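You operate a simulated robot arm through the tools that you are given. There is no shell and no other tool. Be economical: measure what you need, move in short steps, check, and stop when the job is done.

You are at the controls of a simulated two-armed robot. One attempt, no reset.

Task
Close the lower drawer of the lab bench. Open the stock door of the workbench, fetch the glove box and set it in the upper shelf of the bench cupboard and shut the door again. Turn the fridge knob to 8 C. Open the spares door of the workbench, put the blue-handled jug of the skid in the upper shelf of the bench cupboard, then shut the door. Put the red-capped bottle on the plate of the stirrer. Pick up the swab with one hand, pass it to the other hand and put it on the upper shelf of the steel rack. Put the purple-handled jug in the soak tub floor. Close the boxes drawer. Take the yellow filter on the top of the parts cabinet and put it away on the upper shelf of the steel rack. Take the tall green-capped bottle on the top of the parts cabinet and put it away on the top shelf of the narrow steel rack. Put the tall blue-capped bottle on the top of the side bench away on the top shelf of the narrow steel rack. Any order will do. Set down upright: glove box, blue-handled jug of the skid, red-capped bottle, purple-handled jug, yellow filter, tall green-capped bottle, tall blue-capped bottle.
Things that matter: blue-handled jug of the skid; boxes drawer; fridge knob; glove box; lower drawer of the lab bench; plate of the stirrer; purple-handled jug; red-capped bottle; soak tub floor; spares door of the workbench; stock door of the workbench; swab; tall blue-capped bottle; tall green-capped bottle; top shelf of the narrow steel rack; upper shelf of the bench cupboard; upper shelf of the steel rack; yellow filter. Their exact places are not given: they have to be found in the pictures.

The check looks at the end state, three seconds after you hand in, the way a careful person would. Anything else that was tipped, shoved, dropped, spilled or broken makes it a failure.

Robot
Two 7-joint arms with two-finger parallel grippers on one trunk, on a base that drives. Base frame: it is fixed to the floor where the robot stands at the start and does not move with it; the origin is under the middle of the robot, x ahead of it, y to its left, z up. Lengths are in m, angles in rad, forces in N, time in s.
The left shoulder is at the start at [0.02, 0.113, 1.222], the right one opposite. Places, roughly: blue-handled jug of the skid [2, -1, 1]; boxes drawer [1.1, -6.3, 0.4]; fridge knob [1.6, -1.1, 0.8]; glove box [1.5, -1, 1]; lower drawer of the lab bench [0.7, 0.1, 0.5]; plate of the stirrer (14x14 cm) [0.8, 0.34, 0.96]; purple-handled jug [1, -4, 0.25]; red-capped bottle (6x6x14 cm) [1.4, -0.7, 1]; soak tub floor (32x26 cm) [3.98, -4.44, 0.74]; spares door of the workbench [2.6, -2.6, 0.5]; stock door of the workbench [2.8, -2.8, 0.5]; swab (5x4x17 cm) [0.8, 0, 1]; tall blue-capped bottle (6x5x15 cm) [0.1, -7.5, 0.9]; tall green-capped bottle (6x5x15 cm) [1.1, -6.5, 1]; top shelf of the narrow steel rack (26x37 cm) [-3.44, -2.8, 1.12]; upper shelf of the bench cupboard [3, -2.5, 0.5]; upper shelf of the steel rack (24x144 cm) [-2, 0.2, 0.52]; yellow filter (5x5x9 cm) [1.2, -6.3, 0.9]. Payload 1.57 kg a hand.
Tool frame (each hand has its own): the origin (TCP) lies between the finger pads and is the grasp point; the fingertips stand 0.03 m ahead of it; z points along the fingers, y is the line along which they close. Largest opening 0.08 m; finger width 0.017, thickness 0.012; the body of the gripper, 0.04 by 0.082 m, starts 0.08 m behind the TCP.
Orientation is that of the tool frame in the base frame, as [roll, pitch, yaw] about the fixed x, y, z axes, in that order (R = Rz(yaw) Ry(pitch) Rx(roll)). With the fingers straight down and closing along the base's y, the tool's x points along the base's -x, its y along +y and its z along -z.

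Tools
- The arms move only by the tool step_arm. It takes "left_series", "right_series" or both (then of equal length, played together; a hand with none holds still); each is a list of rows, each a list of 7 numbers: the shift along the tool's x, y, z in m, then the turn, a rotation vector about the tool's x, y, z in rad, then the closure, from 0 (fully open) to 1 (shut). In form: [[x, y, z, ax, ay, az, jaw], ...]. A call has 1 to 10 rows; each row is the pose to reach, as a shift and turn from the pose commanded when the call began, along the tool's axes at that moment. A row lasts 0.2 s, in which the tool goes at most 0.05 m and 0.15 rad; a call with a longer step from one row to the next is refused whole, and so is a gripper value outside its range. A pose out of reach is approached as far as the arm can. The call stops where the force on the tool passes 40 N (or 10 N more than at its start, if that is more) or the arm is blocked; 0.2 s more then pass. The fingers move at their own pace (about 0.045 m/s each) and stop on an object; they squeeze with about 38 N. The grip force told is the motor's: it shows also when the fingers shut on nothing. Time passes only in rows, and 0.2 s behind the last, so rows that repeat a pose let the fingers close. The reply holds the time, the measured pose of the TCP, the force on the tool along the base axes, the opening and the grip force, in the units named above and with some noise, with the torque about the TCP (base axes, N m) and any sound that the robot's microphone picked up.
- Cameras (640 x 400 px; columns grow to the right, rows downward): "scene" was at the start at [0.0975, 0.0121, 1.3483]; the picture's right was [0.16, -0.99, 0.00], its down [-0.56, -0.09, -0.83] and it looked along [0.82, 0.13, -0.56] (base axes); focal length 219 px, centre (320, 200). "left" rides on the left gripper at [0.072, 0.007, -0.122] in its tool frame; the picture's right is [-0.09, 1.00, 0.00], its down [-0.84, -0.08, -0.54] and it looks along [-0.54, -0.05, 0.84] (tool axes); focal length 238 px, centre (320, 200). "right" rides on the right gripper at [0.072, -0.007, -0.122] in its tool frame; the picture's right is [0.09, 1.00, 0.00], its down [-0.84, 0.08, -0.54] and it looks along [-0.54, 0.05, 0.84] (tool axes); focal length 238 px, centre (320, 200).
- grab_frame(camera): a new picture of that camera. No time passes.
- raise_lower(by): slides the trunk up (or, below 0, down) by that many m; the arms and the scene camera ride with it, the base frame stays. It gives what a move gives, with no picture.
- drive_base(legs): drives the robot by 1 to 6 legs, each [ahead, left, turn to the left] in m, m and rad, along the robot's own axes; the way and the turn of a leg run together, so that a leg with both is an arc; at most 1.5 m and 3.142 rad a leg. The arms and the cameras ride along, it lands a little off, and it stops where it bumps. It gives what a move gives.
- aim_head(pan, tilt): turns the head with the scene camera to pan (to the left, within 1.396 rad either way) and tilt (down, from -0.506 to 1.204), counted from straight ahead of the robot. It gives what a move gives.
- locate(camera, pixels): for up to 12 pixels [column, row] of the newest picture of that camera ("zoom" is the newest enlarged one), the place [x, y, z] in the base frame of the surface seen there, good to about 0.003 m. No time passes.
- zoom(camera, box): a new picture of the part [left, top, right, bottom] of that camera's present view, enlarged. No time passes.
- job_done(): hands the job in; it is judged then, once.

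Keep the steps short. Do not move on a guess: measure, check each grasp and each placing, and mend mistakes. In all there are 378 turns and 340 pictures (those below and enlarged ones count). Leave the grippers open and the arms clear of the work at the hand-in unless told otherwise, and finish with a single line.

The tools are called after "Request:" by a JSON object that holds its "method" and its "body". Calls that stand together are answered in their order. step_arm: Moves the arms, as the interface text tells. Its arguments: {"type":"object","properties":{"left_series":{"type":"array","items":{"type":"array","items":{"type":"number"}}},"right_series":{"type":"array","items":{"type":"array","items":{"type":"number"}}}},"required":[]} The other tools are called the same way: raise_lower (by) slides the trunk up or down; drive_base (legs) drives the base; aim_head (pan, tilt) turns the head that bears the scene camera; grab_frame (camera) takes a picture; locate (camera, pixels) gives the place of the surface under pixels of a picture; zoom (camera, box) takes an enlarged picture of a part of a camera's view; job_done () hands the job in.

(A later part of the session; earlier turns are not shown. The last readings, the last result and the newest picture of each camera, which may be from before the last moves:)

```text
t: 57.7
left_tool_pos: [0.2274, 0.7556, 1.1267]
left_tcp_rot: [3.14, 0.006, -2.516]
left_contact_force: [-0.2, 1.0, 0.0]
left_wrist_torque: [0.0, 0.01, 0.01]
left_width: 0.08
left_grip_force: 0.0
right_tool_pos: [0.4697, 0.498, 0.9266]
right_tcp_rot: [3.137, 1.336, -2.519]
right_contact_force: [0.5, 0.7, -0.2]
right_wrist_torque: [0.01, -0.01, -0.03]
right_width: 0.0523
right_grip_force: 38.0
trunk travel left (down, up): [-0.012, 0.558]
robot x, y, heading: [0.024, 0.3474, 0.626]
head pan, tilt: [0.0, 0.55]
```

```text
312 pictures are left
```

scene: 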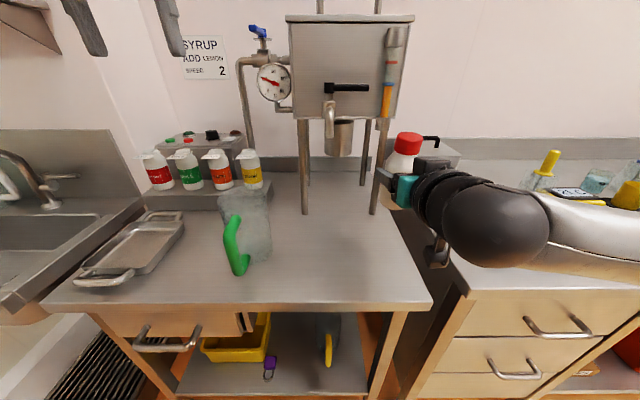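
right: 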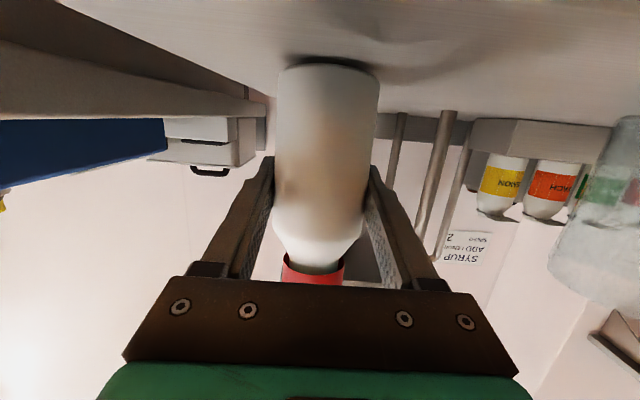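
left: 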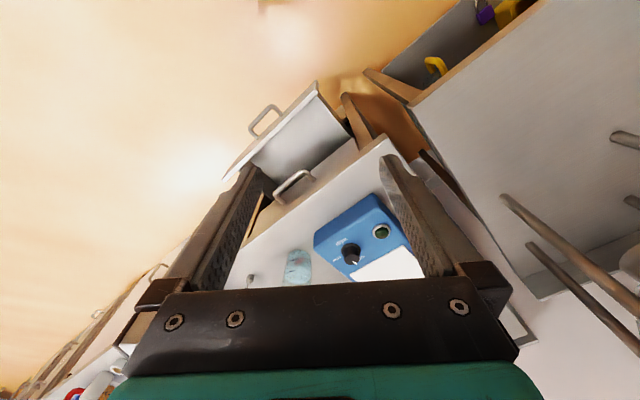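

Request:
{"method": "raise_lower", "body": {"by": -0.004}}

Request:
{"method": "step_arm", "body": {"right_series": [[0, 0, 0, 0, 0, 0, 0.5], [0, 0, 0, 0, 0, 0, 0], [0, 0, 0, 0, 0, 0, 0]]}}

Request:
{"method": "drive_base", "body": {"legs": [[-0.16, 0, 0]]}}

Request:
{"method": "grab_frame", "body": {"camera": "right"}}

```text
t: 58.3
left_tool_pos: [0.2271, 0.7564, 1.1227]
left_tcp_rot: [-3.141, 0.004, -2.517]
left_contact_force: [0.1, 0.0, -0.3]
left_wrist_torque: [-0.02, -0.02, -0.01]
left_width: 0.0797
left_grip_force: 0.1
right_tool_pos: [0.47, 0.4971, 0.9261]
right_tcp_rot: [3.135, 1.341, -2.521]
right_contact_force: [0.5, 0.0, 8.9]
right_wrist_torque: [-0.1, 0.11, -0.01]
right_width: 0.0525
right_grip_force: 37.9
trunk travel left (down, up): [-0.008, 0.562]
robot x, y, heading: [0.0239, 0.3474, 0.62]
head pan, tilt: [0.0, 0.55]
```

```text
t: 59.1
left_tool_pos: [0.226, 0.7566, 1.1241]
left_tcp_rot: [-3.14, 0.004, -2.518]
left_contact_force: [-0.2, -0.3, -0.7]
left_wrist_torque: [-0.01, 0.03, -0.05]
left_width: 0.0801
left_grip_force: 0.1
right_tool_pos: [0.469, 0.4977, 0.9224]
right_tcp_rot: [3.136, 1.334, -2.516]
right_contact_force: [0.3, 0.3, 0.3]
right_wrist_torque: [-0.01, -0.02, -0.04]
right_width: 0.0796
right_grip_force: 0.1
trunk travel left (down, up): [-0.008, 0.562]
robot x, y, heading: [0.0228, 0.351, 0.624]
head pan, tilt: [0.0, 0.55]
```

```text
t: 60.5
left_tool_pos: [0.0989, 0.6634, 1.123]
left_tcp_rot: [3.141, 0.003, -2.518]
left_contact_force: [0.0, -0.3, 1.0]
left_wrist_torque: [-0.03, 0.02, -0.01]
left_width: 0.08
left_grip_force: 0.0
right_tool_pos: [0.3416, 0.4052, 0.9225]
right_tcp_rot: [3.138, 1.335, -2.519]
right_contact_force: [-0.5, 0.3, 0.2]
right_wrist_torque: [-0.02, 0.0, 0.0]
right_width: 0.0801
right_grip_force: 0.2
trunk travel left (down, up): [-0.008, 0.562]
robot x, y, heading: [-0.1043, 0.2563, 0.624]
head pan, tilt: [0.0, 0.55]
```

```text
311 pictures are left
```

right: 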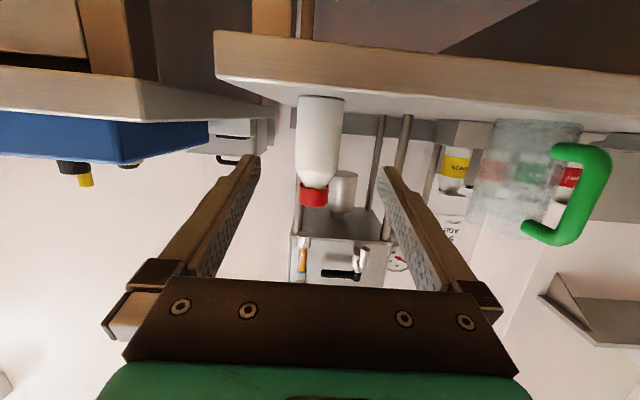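

The bottle stands. I tilt the right tool down to a pitch of about 0.85, raise slightly, and regrip.

Request:
{"method": "step_arm", "body": {"right_series": [[0, 0, 0, 0, 0.12, 0, 0], [0, 0, 0, 0, 0.24, 0, 0], [0, 0, 0, 0, 0.36, 0, 0], [0, 0, 0, 0, 0.48, 0, 0]]}}

Request:
{"method": "raise_lower", "body": {"by": 0.022}}

Request:
{"method": "drive_base", "body": {"legs": [[0.08, 0.003, 0]]}}

Request:
{"method": "grab_frame", "body": {"camera": "right"}}

```text
t: 61.5
left_tool_pos: [0.0983, 0.6632, 1.1243]
left_tcp_rot: [-3.141, 0.004, -2.518]
left_contact_force: [0.6, -0.3, 0.0]
left_wrist_torque: [0.0, 0.02, -0.04]
left_width: 0.0799
left_grip_force: 0.0
right_tool_pos: [0.3398, 0.4052, 0.9228]
right_tcp_rot: [3.14, 0.855, -2.514]
right_contact_force: [-0.2, -0.8, -1.0]
right_wrist_torque: [-0.04, 0.01, 0.01]
right_width: 0.0801
right_grip_force: 0.1
trunk travel left (down, up): [-0.008, 0.562]
robot x, y, heading: [-0.1043, 0.2537, 0.621]
head pan, tilt: [0.0, 0.55]
```

```text
t: 62.2
left_tool_pos: [0.0979, 0.6634, 1.1446]
left_tcp_rot: [3.14, 0.003, -2.516]
left_contact_force: [0.2, -0.7, 0.1]
left_wrist_torque: [0.0, 0.01, 0.0]
left_width: 0.0802
left_grip_force: 0.1
right_tool_pos: [0.3397, 0.4044, 0.9451]
right_tcp_rot: [3.141, 0.854, -2.515]
right_contact_force: [0.1, 0.1, -0.2]
right_wrist_torque: [-0.01, 0.0, -0.01]
right_width: 0.0796
right_grip_force: 0.1
trunk travel left (down, up): [-0.03, 0.54]
robot x, y, heading: [-0.107, 0.2565, 0.624]
head pan, tilt: [0.0, 0.55]
```

```text
t: 63.2
left_tool_pos: [0.1615, 0.7123, 1.1461]
left_tcp_rot: [-3.141, 0.003, -2.515]
left_contact_force: [-0.2, 0.2, 0.3]
left_wrist_torque: [0.01, 0.03, -0.02]
left_width: 0.08
left_grip_force: 0.0
right_tool_pos: [0.4029, 0.4538, 0.9446]
right_tcp_rot: [3.14, 0.855, -2.517]
right_contact_force: [0.4, 0.0, 0.4]
right_wrist_torque: [0.0, 0.03, 0.01]
right_width: 0.0798
right_grip_force: 0.0
trunk travel left (down, up): [-0.03, 0.54]
robot x, y, heading: [-0.0435, 0.3065, 0.623]
head pan, tilt: [0.0, 0.55]
```

```text
310 pictures are left
```

right: 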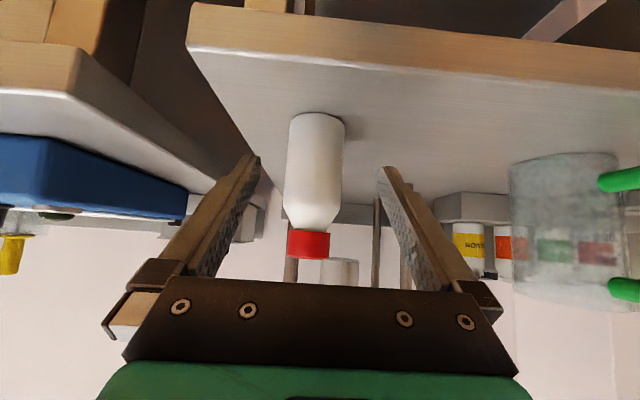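

Request:
{"method": "drive_base", "body": {"legs": [[0.08, -0.003, 0]]}}

Request:
{"method": "grab_frame", "body": {"camera": "right"}}

```text
t: 64.3
left_tool_pos: [0.2286, 0.7569, 1.1456]
left_tcp_rot: [-3.141, 0.004, -2.517]
left_contact_force: [0.2, 0.3, -0.3]
left_wrist_torque: [0.01, 0.0, -0.01]
left_width: 0.08
left_grip_force: 0.0
right_tool_pos: [0.4695, 0.4974, 0.9437]
right_tcp_rot: [3.139, 0.854, -2.519]
right_contact_force: [0.6, 0.2, 0.1]
right_wrist_torque: [0.0, 0.03, 0.03]
right_width: 0.0802
right_grip_force: 0.0
trunk travel left (down, up): [-0.03, 0.54]
robot x, y, heading: [0.0265, 0.3466, 0.626]
head pan, tilt: [0.0, 0.55]
```

```text
309 pictures are left
```

right: 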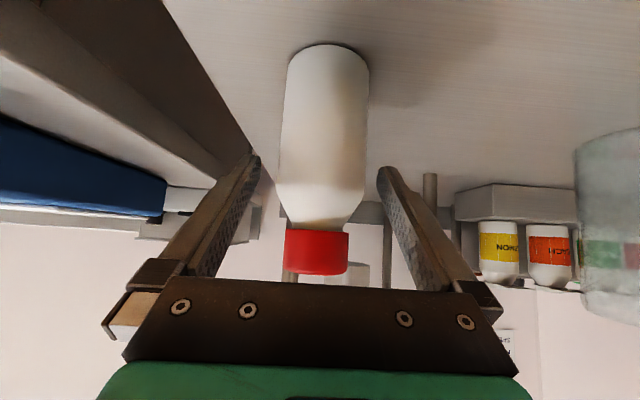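

Centred; close, lift, then back off and over to the stirrer.

Request:
{"method": "step_arm", "body": {"right_series": [[0, 0, 0, 0, 0, 0, 0.5], [0, 0, 0, 0, 0, 0, 1], [0, 0, 0, 0, 0, 0, 1], [0, 0, 0, 0, 0, 0, 1]]}}

Request:
{"method": "raise_lower", "body": {"by": 0.18}}

Request:
{"method": "drive_base", "body": {"legs": [[-0.25, 0, 0], [0, -0.32, 0]]}}

Request:
{"method": "grab_frame", "body": {"camera": "right"}}

```text
t: 65.3
left_tool_pos: [0.2282, 0.7568, 1.1464]
left_tcp_rot: [-3.14, 0.004, -2.515]
left_contact_force: [0.0, -0.1, -0.1]
left_wrist_torque: [-0.04, -0.01, -0.02]
left_width: 0.08
left_grip_force: 0.0
right_tool_pos: [0.4691, 0.4985, 0.9439]
right_tcp_rot: [3.14, 0.854, -2.517]
right_contact_force: [-0.7, 0.8, 0.6]
right_wrist_torque: [0.02, 0.01, 0.01]
right_width: 0.0525
right_grip_force: 34.1
trunk travel left (down, up): [-0.03, 0.54]
robot x, y, heading: [0.0236, 0.3486, 0.625]
head pan, tilt: [0.0, 0.55]
```

```text
t: 67.3
left_tool_pos: [0.2276, 0.7562, 1.3257]
left_tcp_rot: [-3.141, 0.003, -2.516]
left_contact_force: [-0.1, 0.1, -0.4]
left_wrist_torque: [0.02, -0.03, 0.01]
left_width: 0.0799
left_grip_force: 0.1
right_tool_pos: [0.47, 0.4987, 1.124]
right_tcp_rot: [3.139, 0.855, -2.517]
right_contact_force: [0.2, 0.8, -0.5]
right_wrist_torque: [0.03, 0.0, 0.0]
right_width: 0.0358
right_grip_force: 37.6
trunk travel left (down, up): [-0.21, 0.36]
robot x, y, heading: [0.0207, 0.3509, 0.623]
head pan, tilt: [0.0, 0.55]
```

```text
t: 70.8
left_tool_pos: [0.2103, 0.3531, 1.3258]
left_tcp_rot: [3.141, 0.003, -2.514]
left_contact_force: [0.1, -0.8, 0.8]
left_wrist_torque: [0.02, -0.01, 0.01]
left_width: 0.0801
left_grip_force: 0.0
right_tool_pos: [0.4528, 0.0947, 1.1249]
right_tcp_rot: [3.14, 0.857, -2.514]
right_contact_force: [0.0, 0.3, -0.5]
right_wrist_torque: [0.03, 0.01, 0.0]
right_width: 0.036
right_grip_force: 37.7
trunk travel left (down, up): [-0.21, 0.36]
robot x, y, heading: [0.007, -0.052, 0.63]
head pan, tilt: [0.0, 0.55]
```

```text
308 pictures are left
```

right: 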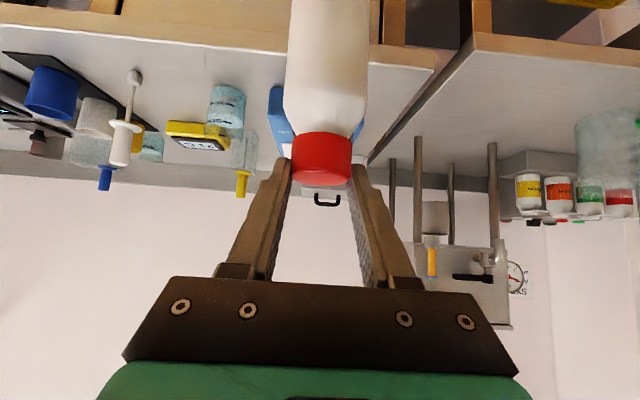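

The bottle slid down so the jaw now holds the cap (width 0.036). I check its attitude and bottom height in the scene view.

Request:
{"method": "zoom", "body": {"camera": "scene", "box": [320, 60, 520, 220]}}

```text
2.50 times, centred on (420, 140) of scene
```

zoom: 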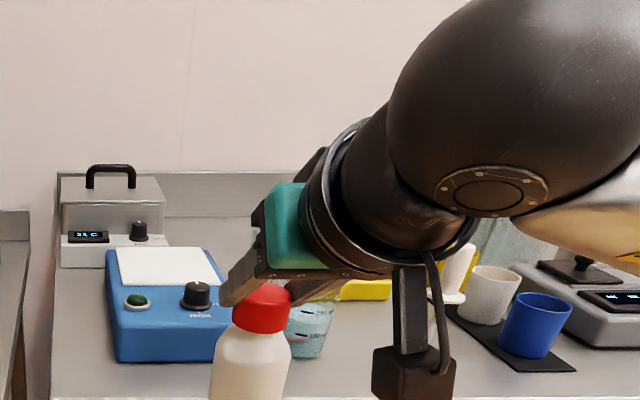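

Request:
{"method": "aim_head", "body": {"pan": -0.1, "tilt": 0.75}}

Request:
{"method": "zoom", "body": {"camera": "scene", "box": [300, 60, 500, 220]}}

```text
t: 71.6
left_tool_pos: [0.2096, 0.354, 1.3253]
left_tcp_rot: [3.141, 0.005, -2.516]
left_contact_force: [-0.7, -0.4, 0.0]
left_wrist_torque: [-0.03, -0.01, 0.02]
left_width: 0.08
left_grip_force: 0.1
right_tool_pos: [0.4521, 0.0956, 1.1245]
right_tcp_rot: [3.14, 0.855, -2.513]
right_contact_force: [0.1, -0.7, -1.5]
right_wrist_torque: [-0.05, 0.03, 0.01]
right_width: 0.036
right_grip_force: 38.3
trunk travel left (down, up): [-0.21, 0.36]
robot x, y, heading: [0.0067, -0.0534, 0.626]
head pan, tilt: [-0.099, 0.75]
```

```text
2.50 times, centred on (400, 140) of scene
```

zoom: 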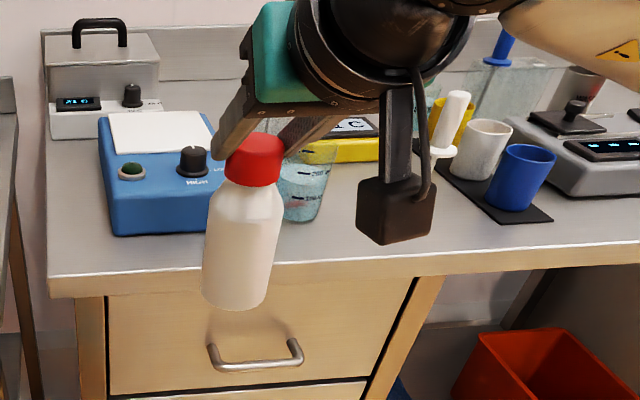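

Request:
{"method": "locate", "body": {"camera": "zoom", "pixels": [[253, 160], [248, 205], [243, 240], [238, 275], [234, 298], [218, 240], [268, 245], [395, 240]]}}

```text
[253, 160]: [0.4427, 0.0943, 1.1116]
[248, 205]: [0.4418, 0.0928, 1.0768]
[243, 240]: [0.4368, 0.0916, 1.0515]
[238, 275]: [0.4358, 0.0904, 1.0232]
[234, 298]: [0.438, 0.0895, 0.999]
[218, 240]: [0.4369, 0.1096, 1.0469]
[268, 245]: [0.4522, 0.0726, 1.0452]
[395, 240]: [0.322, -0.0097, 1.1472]
```

The bottle hangs upright (bottom z ≈0.992, axis ≈(0.458, 0.107)). I raise 5 cm, drive 0.28 m in and extend the arm in small steps.

Request:
{"method": "raise_lower", "body": {"by": 0.06}}

Request:
{"method": "drive_base", "body": {"legs": [[0.28, -0.009, 0]]}}

Request:
{"method": "step_arm", "body": {"right_series": [[-0.028, 0, 0.033, 0, 0, 0, 1], [-0.056, 0, 0.065, 0, 0, 0, 1], [-0.082, 0, 0.095, 0, 0, 0, 1]]}}

Request:
{"method": "grab_frame", "body": {"camera": "right"}}

Request:
{"method": "grab_frame", "body": {"camera": "scene"}}

```text
t: 72.6
left_tool_pos: [0.2095, 0.3531, 1.3854]
left_tcp_rot: [3.141, 0.003, -2.516]
left_contact_force: [-0.1, -0.7, -0.4]
left_wrist_torque: [-0.01, -0.01, 0.01]
left_width: 0.0802
left_grip_force: 0.0
right_tool_pos: [0.4523, 0.095, 1.1841]
right_tcp_rot: [3.139, 0.855, -2.512]
right_contact_force: [0.0, -0.3, -0.4]
right_wrist_torque: [0.01, -0.02, 0.02]
right_width: 0.036
right_grip_force: 38.2
trunk travel left (down, up): [-0.27, 0.3]
robot x, y, heading: [0.004, -0.0543, 0.633]
head pan, tilt: [-0.099, 0.75]
```

```text
t: 74.5
left_tool_pos: [0.4446, 0.5118, 1.3861]
left_tcp_rot: [-3.141, 0.003, -2.512]
left_contact_force: [-0.1, 0.1, 0.3]
left_wrist_torque: [0.01, 0.05, 0.04]
left_width: 0.08
left_grip_force: 0.1
right_tool_pos: [0.686, 0.2544, 1.1843]
right_tcp_rot: [3.14, 0.856, -2.51]
right_contact_force: [-0.4, -0.1, -0.3]
right_wrist_torque: [-0.01, -0.04, 0.02]
right_width: 0.0363
right_grip_force: 37.7
trunk travel left (down, up): [-0.27, 0.3]
robot x, y, heading: [0.2395, 0.1012, 0.628]
head pan, tilt: [-0.099, 0.75]
```

```text
t: 75.3
left_tool_pos: [0.4449, 0.5109, 1.3852]
left_tcp_rot: [3.141, 0.003, -2.513]
left_contact_force: [0.7, 0.1, -0.1]
left_wrist_torque: [-0.01, 0.0, -0.04]
left_width: 0.0799
left_grip_force: 0.1
right_tool_pos: [0.7874, 0.3274, 1.1839]
right_tcp_rot: [-3.141, 0.855, -2.51]
right_contact_force: [-0.1, 0.0, 0.3]
right_wrist_torque: [0.0, -0.01, 0.0]
right_width: 0.036
right_grip_force: 38.0
trunk travel left (down, up): [-0.27, 0.3]
robot x, y, heading: [0.241, 0.1017, 0.626]
head pan, tilt: [-0.099, 0.75]
```

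```text
305 pictures are left
```

right: 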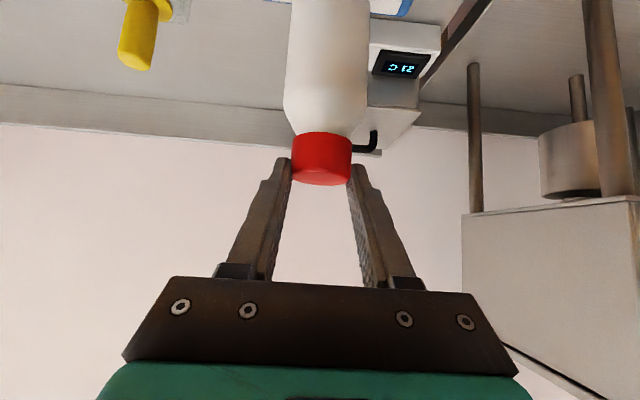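

```text
304 pictures are left
```

scene: 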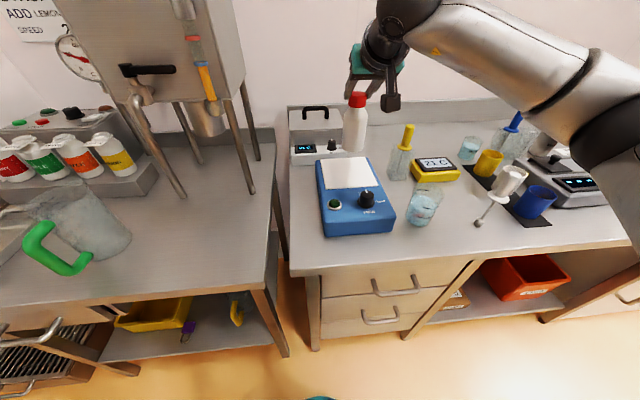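

Bottle axis is over the plate centre. Lower with the trunk.

Request:
{"method": "raise_lower", "body": {"by": -0.078}}

Request:
{"method": "zoom", "body": {"camera": "scene", "box": [280, 40, 440, 250]}}

```text
t: 76.5
left_tool_pos: [0.444, 0.5108, 1.3084]
left_tcp_rot: [3.14, 0.003, -2.512]
left_contact_force: [-0.1, -0.8, 0.0]
left_wrist_torque: [-0.01, 0.01, 0.02]
left_width: 0.0799
left_grip_force: 0.0
right_tool_pos: [0.7879, 0.3274, 1.1068]
right_tcp_rot: [3.14, 0.858, -2.512]
right_contact_force: [0.9, 0.6, 2.1]
right_wrist_torque: [0.14, -0.06, -0.01]
right_width: 0.0357
right_grip_force: 37.4
trunk travel left (down, up): [-0.192, 0.378]
robot x, y, heading: [0.2372, 0.1047, 0.626]
head pan, tilt: [-0.099, 0.75]
```

```text
1.90 times, centred on (360, 145) of scene
```

zoom: 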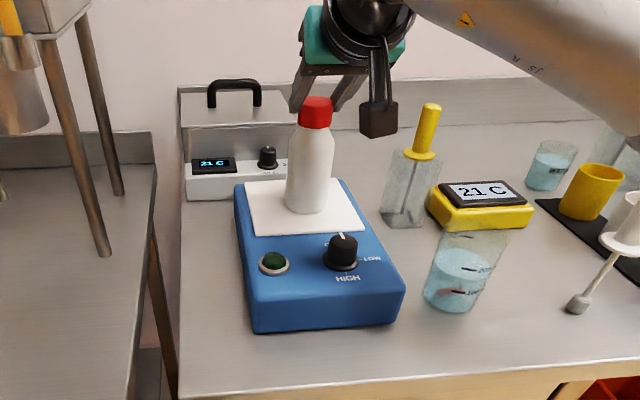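

Contact is felt (2 N, torque change). 2 mm more, then release and back the fingers out.

Request:
{"method": "raise_lower", "body": {"by": -0.002}}

Request:
{"method": "step_arm", "body": {"right_series": [[0, 0, 0, 0, 0, 0, 0.4], [0, 0, 0, 0, 0, 0, 0], [0, 0, 0, 0, 0, 0, 0], [0, 0, -0.04, 0, 0, 0, 0], [0, 0, -0.08, 0, 0, 0, 0], [0, 0, -0.12, 0, 0, 0, 0]]}}

Request:
{"method": "zoom", "body": {"camera": "scene", "box": [280, 40, 440, 250]}}

```text
t: 77.0
left_tool_pos: [0.4428, 0.5105, 1.3069]
left_tcp_rot: [-3.142, 0.006, -2.514]
left_contact_force: [-0.5, 0.2, -0.7]
left_wrist_torque: [-0.02, 0.04, -0.03]
left_width: 0.0801
left_grip_force: 0.0
right_tool_pos: [0.7867, 0.3269, 1.108]
right_tcp_rot: [3.138, 0.862, -2.513]
right_contact_force: [1.1, -1.0, 11.7]
right_wrist_torque: [-0.06, 0.06, 0.01]
right_width: 0.0357
right_grip_force: 37.5
trunk travel left (down, up): [-0.19, 0.38]
robot x, y, heading: [0.2395, 0.1038, 0.627]
head pan, tilt: [-0.099, 0.75]
```

```text
t: 78.4
left_tool_pos: [0.4425, 0.5119, 1.3056]
left_tcp_rot: [-3.14, 0.007, -2.512]
left_contact_force: [-0.6, 0.0, 0.4]
left_wrist_torque: [0.01, 0.0, -0.02]
left_width: 0.0799
left_grip_force: 0.1
right_tool_pos: [0.7127, 0.2741, 1.1836]
right_tcp_rot: [3.14, 0.857, -2.513]
right_contact_force: [-0.2, -0.8, -0.2]
right_wrist_torque: [-0.01, 0.0, -0.02]
right_width: 0.0798
right_grip_force: 0.0
trunk travel left (down, up): [-0.19, 0.38]
robot x, y, heading: [0.2338, 0.1039, 0.629]
head pan, tilt: [-0.099, 0.75]
```

```text
1.90 times, centred on (360, 145) of scene
```

zoom: 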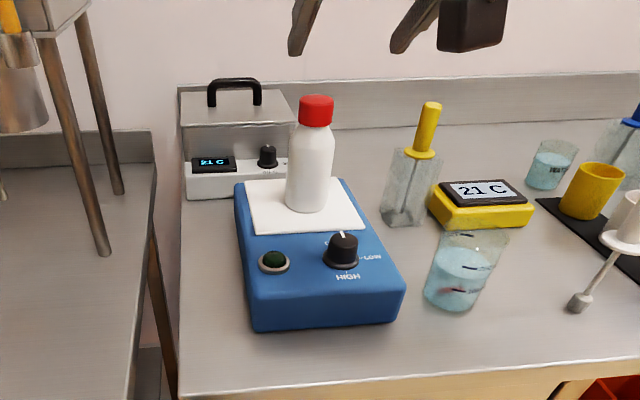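

Red-capped bottle stands on the plate. Now the swab with the right hand: back off, shift right 0.30 m, lower to handle height.

Request:
{"method": "drive_base", "body": {"legs": [[-0.25, 0, 0], [0, -0.304, 0]]}}

Request:
{"method": "raise_lower", "body": {"by": -0.139}}

Request:
{"method": "drive_base", "body": {"legs": [[0.1, 0, 0]]}}

Request:
{"method": "grab_frame", "body": {"camera": "right"}}

```text
t: 81.9
left_tool_pos: [0.4197, 0.1169, 1.3061]
left_tcp_rot: [3.14, 0.004, -2.513]
left_contact_force: [0.1, -0.4, 0.6]
left_wrist_torque: [0.02, -0.01, -0.03]
left_width: 0.0799
left_grip_force: 0.1
right_tool_pos: [0.6898, -0.1183, 1.183]
right_tcp_rot: [3.139, 0.854, -2.512]
right_contact_force: [-0.6, -1.2, -0.3]
right_wrist_torque: [0.0, 0.03, 0.03]
right_width: 0.0797
right_grip_force: 0.0
trunk travel left (down, up): [-0.19, 0.38]
robot x, y, heading: [0.2163, -0.2929, 0.626]
head pan, tilt: [-0.099, 0.75]
```

```text
t: 83.6
left_tool_pos: [0.4192, 0.1175, 1.167]
left_tcp_rot: [3.141, 0.004, -2.513]
left_contact_force: [0.3, -0.2, 0.1]
left_wrist_torque: [0.01, 0.01, -0.01]
left_width: 0.0801
left_grip_force: 0.1
right_tool_pos: [0.6895, -0.1177, 1.0444]
right_tcp_rot: [3.14, 0.854, -2.509]
right_contact_force: [-0.2, -0.3, -0.1]
right_wrist_torque: [-0.01, -0.01, 0.03]
right_width: 0.0799
right_grip_force: 0.0
trunk travel left (down, up): [-0.051, 0.519]
robot x, y, heading: [0.2146, -0.2908, 0.627]
head pan, tilt: [-0.099, 0.75]
```

```text
t: 84.7
left_tool_pos: [0.5004, 0.1768, 1.1673]
left_tcp_rot: [-3.141, 0.003, -2.515]
left_contact_force: [0.1, 0.2, -0.1]
left_wrist_torque: [-0.03, 0.02, -0.02]
left_width: 0.0799
left_grip_force: 0.1
right_tool_pos: [0.7705, -0.0596, 1.0445]
right_tcp_rot: [3.141, 0.855, -2.512]
right_contact_force: [-1.0, 0.5, -0.1]
right_wrist_torque: [-0.03, 0.0, -0.03]
right_width: 0.0797
right_grip_force: 0.0
trunk travel left (down, up): [-0.051, 0.519]
robot x, y, heading: [0.2921, -0.231, 0.631]
head pan, tilt: [-0.099, 0.75]
```

```text
301 pictures are left
```

right: 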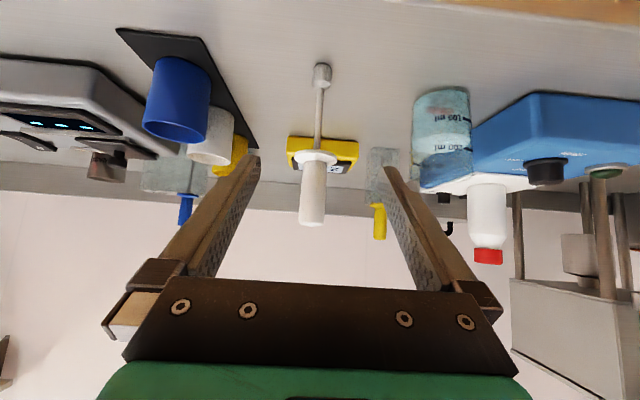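

Request:
{"method": "drive_base", "body": {"legs": [[0.077, 0, 0]]}}

Request:
{"method": "step_arm", "body": {"right_series": [[0, 0, 0, 0, 0, 0, 0.5], [0, 0, 0, 0, 0, 0, 1], [0, 0, 0, 0, 0, 0, 1], [0, 0, 0, 0, 0, 0, 1], [0, 0, 0, 0, 0, 0, 1]]}}

Request:
{"method": "grab_frame", "body": {"camera": "right"}}

```text
t: 85.8
left_tool_pos: [0.5631, 0.2215, 1.1664]
left_tcp_rot: [-3.141, 0.002, -2.512]
left_contact_force: [0.5, -0.1, 0.0]
left_wrist_torque: [-0.03, 0.02, 0.05]
left_width: 0.08
left_grip_force: 0.1
right_tool_pos: [0.8326, -0.0132, 1.0452]
right_tcp_rot: [3.141, 0.856, -2.511]
right_contact_force: [0.6, 0.8, 0.1]
right_wrist_torque: [-0.01, -0.01, -0.04]
right_width: 0.0799
right_grip_force: 0.0
trunk travel left (down, up): [-0.051, 0.519]
robot x, y, heading: [0.3556, -0.1896, 0.626]
head pan, tilt: [-0.099, 0.75]
```

```text
t: 87.0
left_tool_pos: [0.5627, 0.2223, 1.1665]
left_tcp_rot: [3.141, 0.004, -2.513]
left_contact_force: [-0.8, -0.1, -0.2]
left_wrist_torque: [0.01, -0.01, 0.01]
left_width: 0.08
left_grip_force: 0.1
right_tool_pos: [0.8327, -0.0141, 1.045]
right_tcp_rot: [3.14, 0.857, -2.512]
right_contact_force: [0.8, 0.3, 0.3]
right_wrist_torque: [-0.09, -0.05, -0.02]
right_width: 0.0207
right_grip_force: 26.1
trunk travel left (down, up): [-0.051, 0.519]
robot x, y, heading: [0.3579, -0.1868, 0.63]
head pan, tilt: [-0.099, 0.75]
```

```text
300 pictures are left
```

right: 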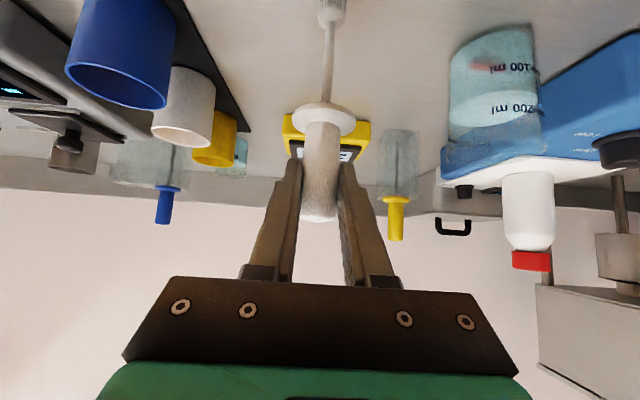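

Swab gripped. Lift 0.12 m and back away 0.35 m for the hand-over.

Request:
{"method": "raise_lower", "body": {"by": 0.12}}

Request:
{"method": "drive_base", "body": {"legs": [[-0.4, 0, 0]]}}

Request:
{"method": "step_arm", "body": {"left_series": [[0, 0, 0.05, 0, 0, 0, 0], [0, 0, 0.1, 0, 0, 0, 0], [0, 0, 0.15, 0, -0.13, 0, 0], [0, 0, 0.2, 0, -0.26, 0, 0], [0, 0, 0.21, 0, -0.41, 0, 0], [0, 0, 0.21, 0, -0.56, 0, 0], [0, 0, 0.21, 0, -0.71, 0, 0], [0, 0, 0.21, 0, -0.86, 0, 0], [0, 0, 0.21, 0, -1.0, 0, 0], [0, 0, 0.21, 0, -1.15, 0, 0]]}}

Request:
{"method": "grab_frame", "body": {"camera": "scene"}}

```text
t: 88.5
left_tool_pos: [0.5618, 0.2205, 1.2861]
left_tcp_rot: [3.142, 0.004, -2.514]
left_contact_force: [-0.8, -0.2, -1.1]
left_wrist_torque: [0.0, -0.03, 0.0]
left_width: 0.0799
left_grip_force: 0.0
right_tool_pos: [0.8318, -0.0141, 1.1641]
right_tcp_rot: [3.141, 0.855, -2.511]
right_contact_force: [0.2, 0.1, -0.8]
right_wrist_torque: [0.01, 0.0, 0.0]
right_width: 0.0218
right_grip_force: 34.7
trunk travel left (down, up): [-0.171, 0.399]
robot x, y, heading: [0.3562, -0.184, 0.629]
head pan, tilt: [-0.099, 0.75]
```

```text
t: 91.0
left_tool_pos: [0.2381, -0.0145, 1.2867]
left_tcp_rot: [3.141, 0.003, -2.518]
left_contact_force: [0.6, -0.3, 0.1]
left_wrist_torque: [-0.01, -0.04, 0.02]
left_width: 0.0799
left_grip_force: 0.1
right_tool_pos: [0.5067, -0.252, 1.1649]
right_tcp_rot: [3.14, 0.855, -2.516]
right_contact_force: [-0.3, 1.0, -0.3]
right_wrist_torque: [0.01, 0.03, -0.02]
right_width: 0.0215
right_grip_force: 35.0
trunk travel left (down, up): [-0.171, 0.399]
robot x, y, heading: [0.0347, -0.4181, 0.619]
head pan, tilt: [-0.099, 0.75]
```

```text
t: 93.2
left_tool_pos: [0.2579, 0.0051, 1.0848]
left_tcp_rot: [-3.138, 1.155, -2.515]
left_contact_force: [-0.3, 0.0, -0.5]
left_wrist_torque: [-0.01, 0.01, -0.01]
left_width: 0.0799
left_grip_force: 0.1
left hand out of reach, approached as far as the arm can: row 9, 10
right_tool_pos: [0.508, -0.2514, 1.1643]
right_tcp_rot: [-3.14, 0.856, -2.515]
right_contact_force: [-0.8, 0.5, 0.3]
right_wrist_torque: [-0.03, 0.02, 0.02]
right_width: 0.0213
right_grip_force: 34.6
trunk travel left (down, up): [-0.171, 0.399]
robot x, y, heading: [0.032, -0.4189, 0.628]
head pan, tilt: [-0.099, 0.75]
```

```text
299 pictures are left
```

scene: 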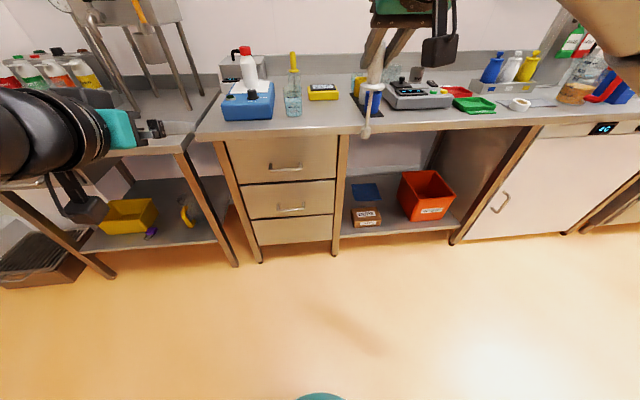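

Swab hangs at the right hand. I bring the right hand 0.1 m toward the middle, and yaw the left tool inward 0.75 rad while moving it to a pre-grasp point beside the swab's stick.

Request:
{"method": "step_arm", "body": {"left_series": [[0, -0.03, 0, 0, 0, 0, 0], [0, -0.06, -0.005, 0.137, 0, 0.0606, 0], [0.003, -0.09, -0.01, 0.274, 0, 0.121, 0], [0.006, -0.12, -0.016, 0.411, 0, 0.182, 0], [0.009, -0.15, -0.022, 0.549, 0, 0.242, 0], [0.012, -0.17, -0.027, 0.686, 0, 0.303, 0]], "right_series": [[0, 0.02, 0, 0, 0, 0, 1], [0, 0.04, 0, 0, 0, 0, 1], [0, 0.06, 0, 0, 0, 0, 1], [0, 0.08, 0, 0, 0, 0, 1], [0, 0.1, 0, 0, 0, 0, 1], [0, 0.1, 0, 0, 0, 0, 1]]}}

Request:
{"method": "grab_frame", "body": {"camera": "left"}}

Request:
{"method": "grab_frame", "body": {"camera": "scene"}}

```text
t: 94.6
left_tool_pos: [0.3347, -0.1507, 1.0836]
left_tcp_rot: [-3.139, 1.156, 3.014]
left_contact_force: [-0.1, 0.0, 1.4]
left_wrist_torque: [-0.03, -0.02, 0.01]
left_width: 0.08
left_grip_force: 0.2
left hand out of reach, approached as far as the arm can: row 2, 3
right_tool_pos: [0.4491, -0.1693, 1.1652]
right_tcp_rot: [3.138, 0.858, -2.516]
right_contact_force: [-0.9, -0.2, 0.3]
right_wrist_torque: [0.02, 0.04, 0.01]
right_width: 0.0217
right_grip_force: 34.0
trunk travel left (down, up): [-0.171, 0.399]
robot x, y, heading: [0.0339, -0.4228, 0.624]
head pan, tilt: [-0.099, 0.75]
```

```text
298 pictures are left
```

left: 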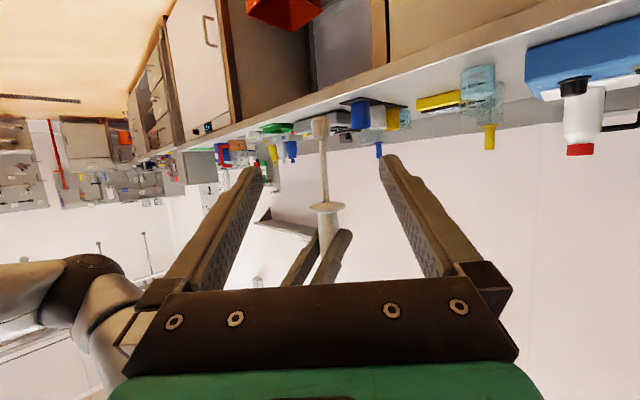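

```text
297 pictures are left
```

scene: 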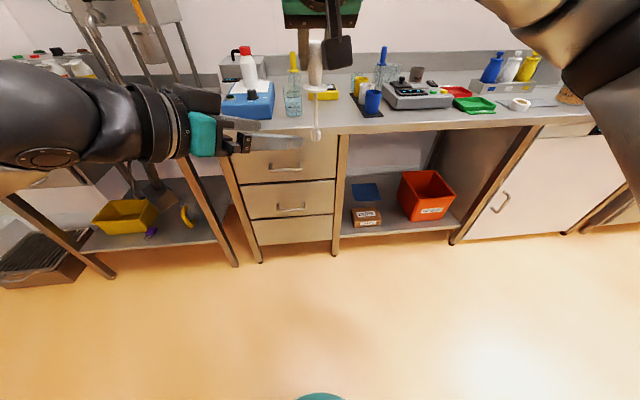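

Request:
{"method": "step_arm", "body": {"left_series": [[-0.01, -0.003, 0.036, 0, 0, 0, 0], [-0.022, -0.004, 0.072, 0, 0, 0, 0], [-0.0346, -0.004, 0.108, 0, 0, 0, 0]]}}

Request:
{"method": "grab_frame", "body": {"camera": "left"}}

```text
t: 95.4
left_tool_pos: [0.4453, -0.1679, 1.0714]
left_tcp_rot: [-3.141, 1.154, 3.016]
left_contact_force: [1.3, 0.2, -0.2]
left_wrist_torque: [-0.02, -0.01, -0.02]
left_width: 0.08
left_grip_force: 0.0
right_tool_pos: [0.4488, -0.1716, 1.1632]
right_tcp_rot: [3.14, 0.855, -2.515]
right_contact_force: [-0.2, 0.9, -0.4]
right_wrist_torque: [0.01, 0.0, 0.03]
right_width: 0.0215
right_grip_force: 34.2
trunk travel left (down, up): [-0.171, 0.399]
robot x, y, heading: [0.037, -0.4233, 0.622]
head pan, tilt: [-0.099, 0.75]
```

```text
296 pictures are left
```

left: 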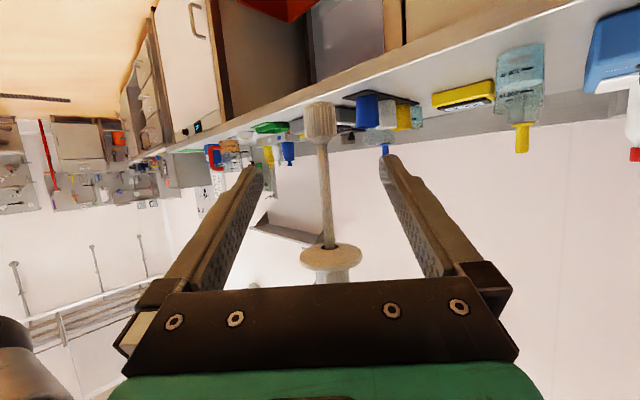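

The stick is between the left fingers. Close the left hand, check, then open the right.

Request:
{"method": "step_arm", "body": {"left_series": [[0, 0, 0, 0, 0, 0, 0.5], [0, 0, 0, 0, 0, 0, 1], [0, 0, 0, 0, 0, 0, 1], [0, 0, 0, 0, 0, 0, 1], [0, 0, 0, 0, 0, 0, 1], [0, 0, 0, 0, 0, 0, 1]]}}

Request:
{"method": "grab_frame", "body": {"camera": "left"}}

```text
t: 96.8
left_tool_pos: [0.4453, -0.1659, 1.0714]
left_tcp_rot: [3.14, 1.154, 3.021]
left_contact_force: [5.2, 9.0, -1.3]
left_wrist_torque: [-0.09, -0.16, 0.08]
left_width: 0.0048
left_grip_force: 25.2
right_tool_pos: [0.448, -0.1706, 1.1637]
right_tcp_rot: [-3.14, 0.854, -2.514]
right_contact_force: [-4.7, -9.4, 1.5]
right_wrist_torque: [-0.8, 0.61, -0.02]
right_width: 0.0218
right_grip_force: 35.0
trunk travel left (down, up): [-0.171, 0.399]
robot x, y, heading: [0.0326, -0.4188, 0.626]
head pan, tilt: [-0.099, 0.75]
```

```text
295 pictures are left
```

left: 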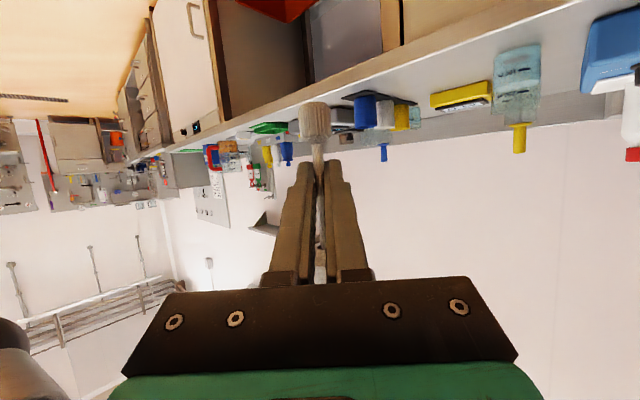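

Request:
{"method": "step_arm", "body": {"right_series": [[0, 0, 0, 0, 0, 0, 0.6], [0, 0, 0, 0, 0, 0, 0.2], [0, 0, 0, 0, 0, 0, 0], [0, 0, -0.04, 0, 0, 0, 0], [0, 0, -0.08, 0, 0, 0, 0], [0, -0.03, -0.12, 0, 0, 0, 0], [0, -0.08, -0.12, 0, 0, 0, 0]]}}

Request:
{"method": "grab_frame", "body": {"camera": "scene"}}

```text
t: 98.4
left_tool_pos: [0.4453, -0.1675, 1.0712]
left_tcp_rot: [3.141, 1.154, 3.015]
left_contact_force: [0.9, 0.3, 0.2]
left_wrist_torque: [-0.02, 0.0, 0.02]
left_width: 0.0049
left_grip_force: 24.6
right_tool_pos: [0.4226, -0.289, 1.2432]
right_tcp_rot: [3.141, 0.856, -2.516]
right_contact_force: [0.3, -1.0, 0.8]
right_wrist_torque: [0.0, -0.02, -0.01]
right_width: 0.0802
right_grip_force: 0.1
trunk travel left (down, up): [-0.171, 0.399]
robot x, y, heading: [0.0365, -0.4177, 0.624]
head pan, tilt: [-0.099, 0.75]
```

```text
294 pictures are left
```

scene: 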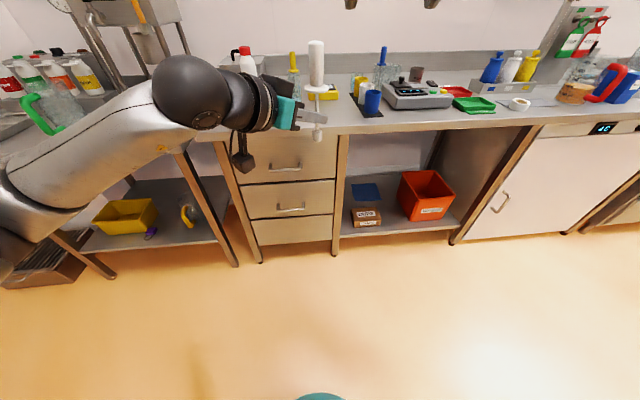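

The left hand holds the swab alone. Turn toward the steel rack and look.

Request:
{"method": "drive_base", "body": {"legs": [[-0.1, 0, -2.9]]}}

Request:
{"method": "aim_head", "body": {"pan": -0.6, "tilt": 0.35}}

Request:
{"method": "grab_frame", "body": {"camera": "scene"}}

Request:
{"method": "aim_head", "body": {"pan": 0.6, "tilt": 0.35}}

Request:
{"method": "grab_frame", "body": {"camera": "scene"}}

```text
t: 105.6
left_tool_pos: [-0.3597, -0.706, 1.0714]
left_tcp_rot: [-3.14, 1.154, 0.094]
left_contact_force: [-0.4, 0.4, 0.0]
left_wrist_torque: [0.0, -0.03, 0.0]
left_width: 0.0048
left_grip_force: 24.8
right_tool_pos: [-0.3652, -0.5833, 1.2437]
right_tcp_rot: [3.139, 0.855, 0.844]
right_contact_force: [-0.8, 0.4, 0.0]
right_wrist_torque: [0.01, -0.01, 0.04]
right_width: 0.08
right_grip_force: 0.0
trunk travel left (down, up): [-0.171, 0.399]
robot x, y, heading: [-0.0123, -0.365, -2.303]
head pan, tilt: [-0.099, 0.75]
cut short: leg 1
```

```text
t: 106.5
left_tool_pos: [-0.3598, -0.7072, 1.0716]
left_tcp_rot: [-3.14, 1.155, 0.094]
left_contact_force: [-1.1, 0.5, 0.0]
left_wrist_torque: [-0.02, -0.02, 0.01]
left_width: 0.0047
left_grip_force: 25.2
right_tool_pos: [-0.3638, -0.5834, 1.2441]
right_tcp_rot: [3.14, 0.858, 0.846]
right_contact_force: [-0.2, 0.5, -0.5]
right_wrist_torque: [0.02, 0.01, -0.03]
right_width: 0.0799
right_grip_force: 0.1
trunk travel left (down, up): [-0.171, 0.399]
robot x, y, heading: [-0.0096, -0.3722, -2.293]
head pan, tilt: [-0.6, 0.351]
```

```text
293 pictures are left
```

scene: 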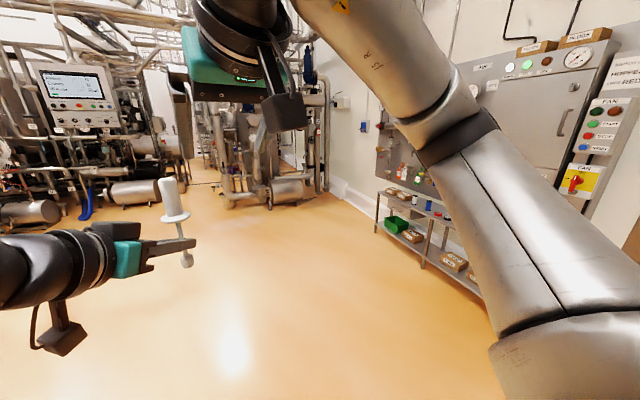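

```text
t: 108.0
left_tool_pos: [-0.3605, -0.7055, 1.0709]
left_tcp_rot: [-3.139, 1.154, 0.093]
left_contact_force: [0.1, -0.6, -1.2]
left_wrist_torque: [0.03, -0.02, 0.01]
left_width: 0.0048
left_grip_force: 24.9
right_tool_pos: [-0.3633, -0.5838, 1.2433]
right_tcp_rot: [3.139, 0.857, 0.846]
right_contact_force: [0.1, 0.2, -0.2]
right_wrist_torque: [0.01, 0.03, -0.02]
right_width: 0.0798
right_grip_force: 0.0
trunk travel left (down, up): [-0.171, 0.399]
robot x, y, heading: [-0.0108, -0.3687, -2.304]
head pan, tilt: [0.6, 0.351]
```

```text
292 pictures are left
```

scene: 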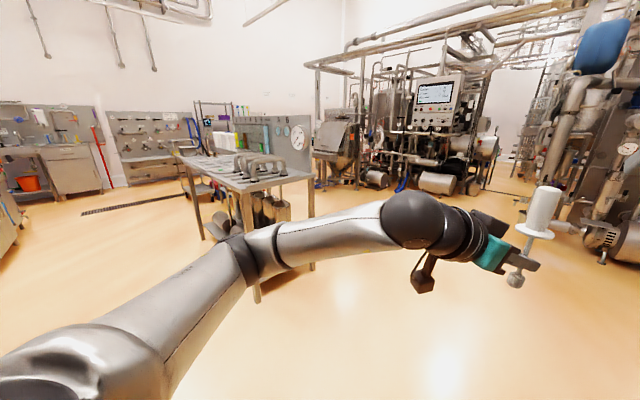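

The turn was cut short at the very end; I look to the right side for what it touched.

Request:
{"method": "aim_head", "body": {"pan": -1.39, "tilt": 0.6}}

Request:
{"method": "grab_frame", "body": {"camera": "scene"}}

Request:
{"method": "aim_head", "body": {"pan": 1.39, "tilt": 0.6}}

Request:
{"method": "grab_frame", "body": {"camera": "scene"}}

```text
t: 109.9
left_tool_pos: [-0.3601, -0.7062, 1.0717]
left_tcp_rot: [-3.139, 1.151, 0.094]
left_contact_force: [-0.3, 0.3, 0.1]
left_wrist_torque: [-0.01, 0.02, 0.01]
left_width: 0.0049
left_grip_force: 25.1
right_tool_pos: [-0.3639, -0.5832, 1.2425]
right_tcp_rot: [3.14, 0.854, 0.845]
right_contact_force: [0.1, 0.3, -0.2]
right_wrist_torque: [0.04, 0.0, -0.03]
right_width: 0.0797
right_grip_force: 0.0
trunk travel left (down, up): [-0.171, 0.399]
robot x, y, heading: [-0.0105, -0.3703, -2.302]
head pan, tilt: [-1.389, 0.6]
```

```text
291 pictures are left
```

scene: 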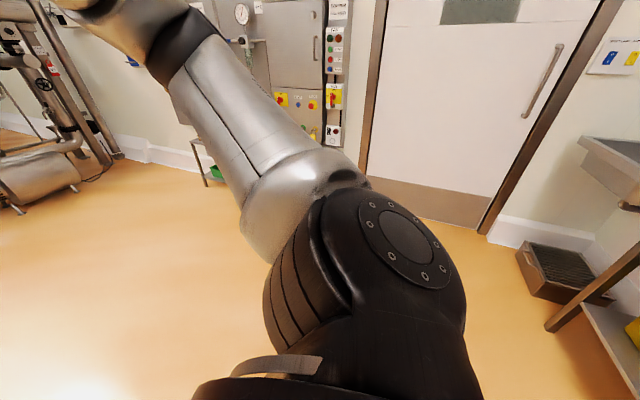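

```text
t: 112.3
left_tool_pos: [-0.3594, -0.706, 1.0708]
left_tcp_rot: [-3.139, 1.153, 0.095]
left_contact_force: [-0.2, -0.6, 1.0]
left_wrist_torque: [0.01, 0.02, 0.01]
left_width: 0.0047
left_grip_force: 25.0
right_tool_pos: [-0.3649, -0.584, 1.2423]
right_tcp_rot: [3.14, 0.858, 0.845]
right_contact_force: [0.6, 0.6, 0.0]
right_wrist_torque: [0.01, -0.02, 0.0]
right_width: 0.0801
right_grip_force: 0.0
trunk travel left (down, up): [-0.171, 0.399]
robot x, y, heading: [-0.0123, -0.371, -2.302]
head pan, tilt: [1.389, 0.6]
```

```text
290 pictures are left
```

scene: 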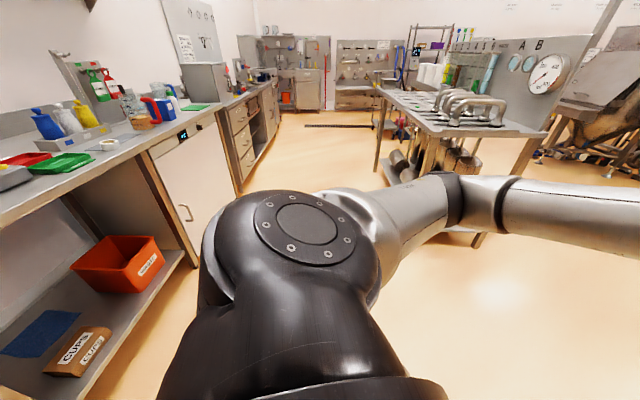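

Nothing disturbed. Look at the rack more directly.

Request:
{"method": "aim_head", "body": {"pan": -0.85, "tilt": 0.4}}

Request:
{"method": "drive_base", "body": {"legs": [[0, 0, -0.5]]}}

Request:
{"method": "grab_frame", "body": {"camera": "scene"}}

```text
t: 114.4
left_tool_pos: [-0.3587, -0.7067, 1.0711]
left_tcp_rot: [3.142, 1.155, 0.094]
left_contact_force: [-0.2, 0.3, -0.3]
left_wrist_torque: [-0.02, 0.01, -0.05]
left_width: 0.0046
left_grip_force: 25.0
right_tool_pos: [-0.3646, -0.5828, 1.2435]
right_tcp_rot: [3.14, 0.856, 0.845]
right_contact_force: [-0.4, 0.4, 0.0]
right_wrist_torque: [0.01, 0.04, -0.02]
right_width: 0.0798
right_grip_force: 0.0
trunk travel left (down, up): [-0.171, 0.399]
robot x, y, heading: [-0.0184, -0.3699, -2.301]
head pan, tilt: [-0.85, 0.4]
```

```text
t: 116.2
left_tool_pos: [-0.48, -0.498, 1.0711]
left_tcp_rot: [-3.139, 1.155, -0.406]
left_contact_force: [0.4, -0.8, -0.2]
left_wrist_torque: [-0.02, -0.02, 0.01]
left_width: 0.005
left_grip_force: 25.2
right_tool_pos: [-0.4233, -0.3882, 1.2438]
right_tcp_rot: [3.138, 0.856, 0.344]
right_contact_force: [0.5, 0.3, 0.5]
right_wrist_torque: [0.01, 0.04, 0.0]
right_width: 0.0799
right_grip_force: 0.1
trunk travel left (down, up): [-0.171, 0.399]
robot x, y, heading: [-0.0155, -0.3701, -2.803]
head pan, tilt: [-0.85, 0.4]
```

```text
289 pictures are left
```

scene: 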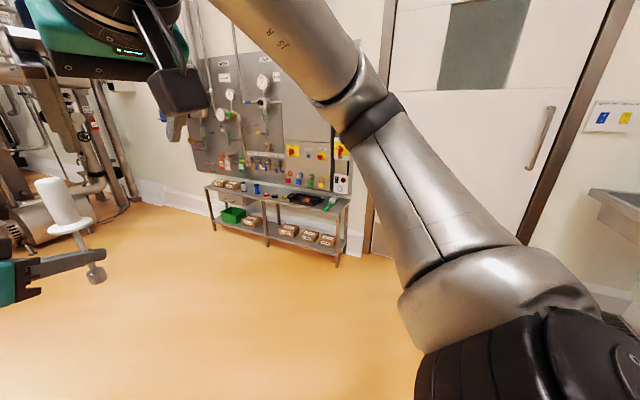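

Request:
{"method": "zoom", "body": {"camera": "scene", "box": [190, 150, 370, 270]}}

Request:
{"method": "locate", "body": {"camera": "zoom", "pixels": [[60, 142], [300, 180], [525, 215], [200, 165], [250, 172], [350, 178], [450, 200], [510, 195], [230, 150], [330, 155]]}}

```text
3.33 times, centred on (280, 210) of scene
```

zoom: 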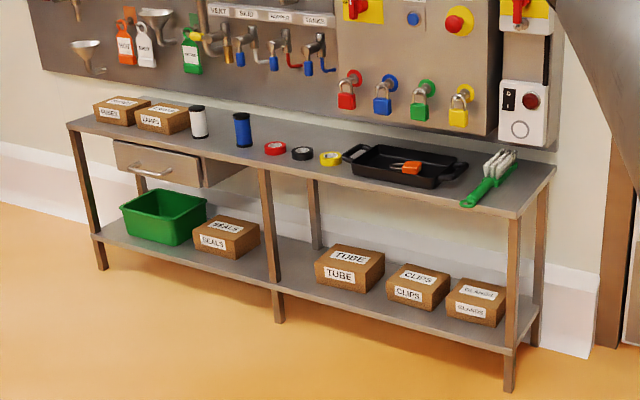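

```text
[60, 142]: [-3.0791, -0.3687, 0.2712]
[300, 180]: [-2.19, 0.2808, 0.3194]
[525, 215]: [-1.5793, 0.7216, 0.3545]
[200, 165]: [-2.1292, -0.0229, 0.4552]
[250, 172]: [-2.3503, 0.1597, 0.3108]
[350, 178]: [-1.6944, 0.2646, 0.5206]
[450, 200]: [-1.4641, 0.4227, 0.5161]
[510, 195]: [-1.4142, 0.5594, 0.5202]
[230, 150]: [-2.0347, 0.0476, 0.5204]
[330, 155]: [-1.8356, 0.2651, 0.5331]
```

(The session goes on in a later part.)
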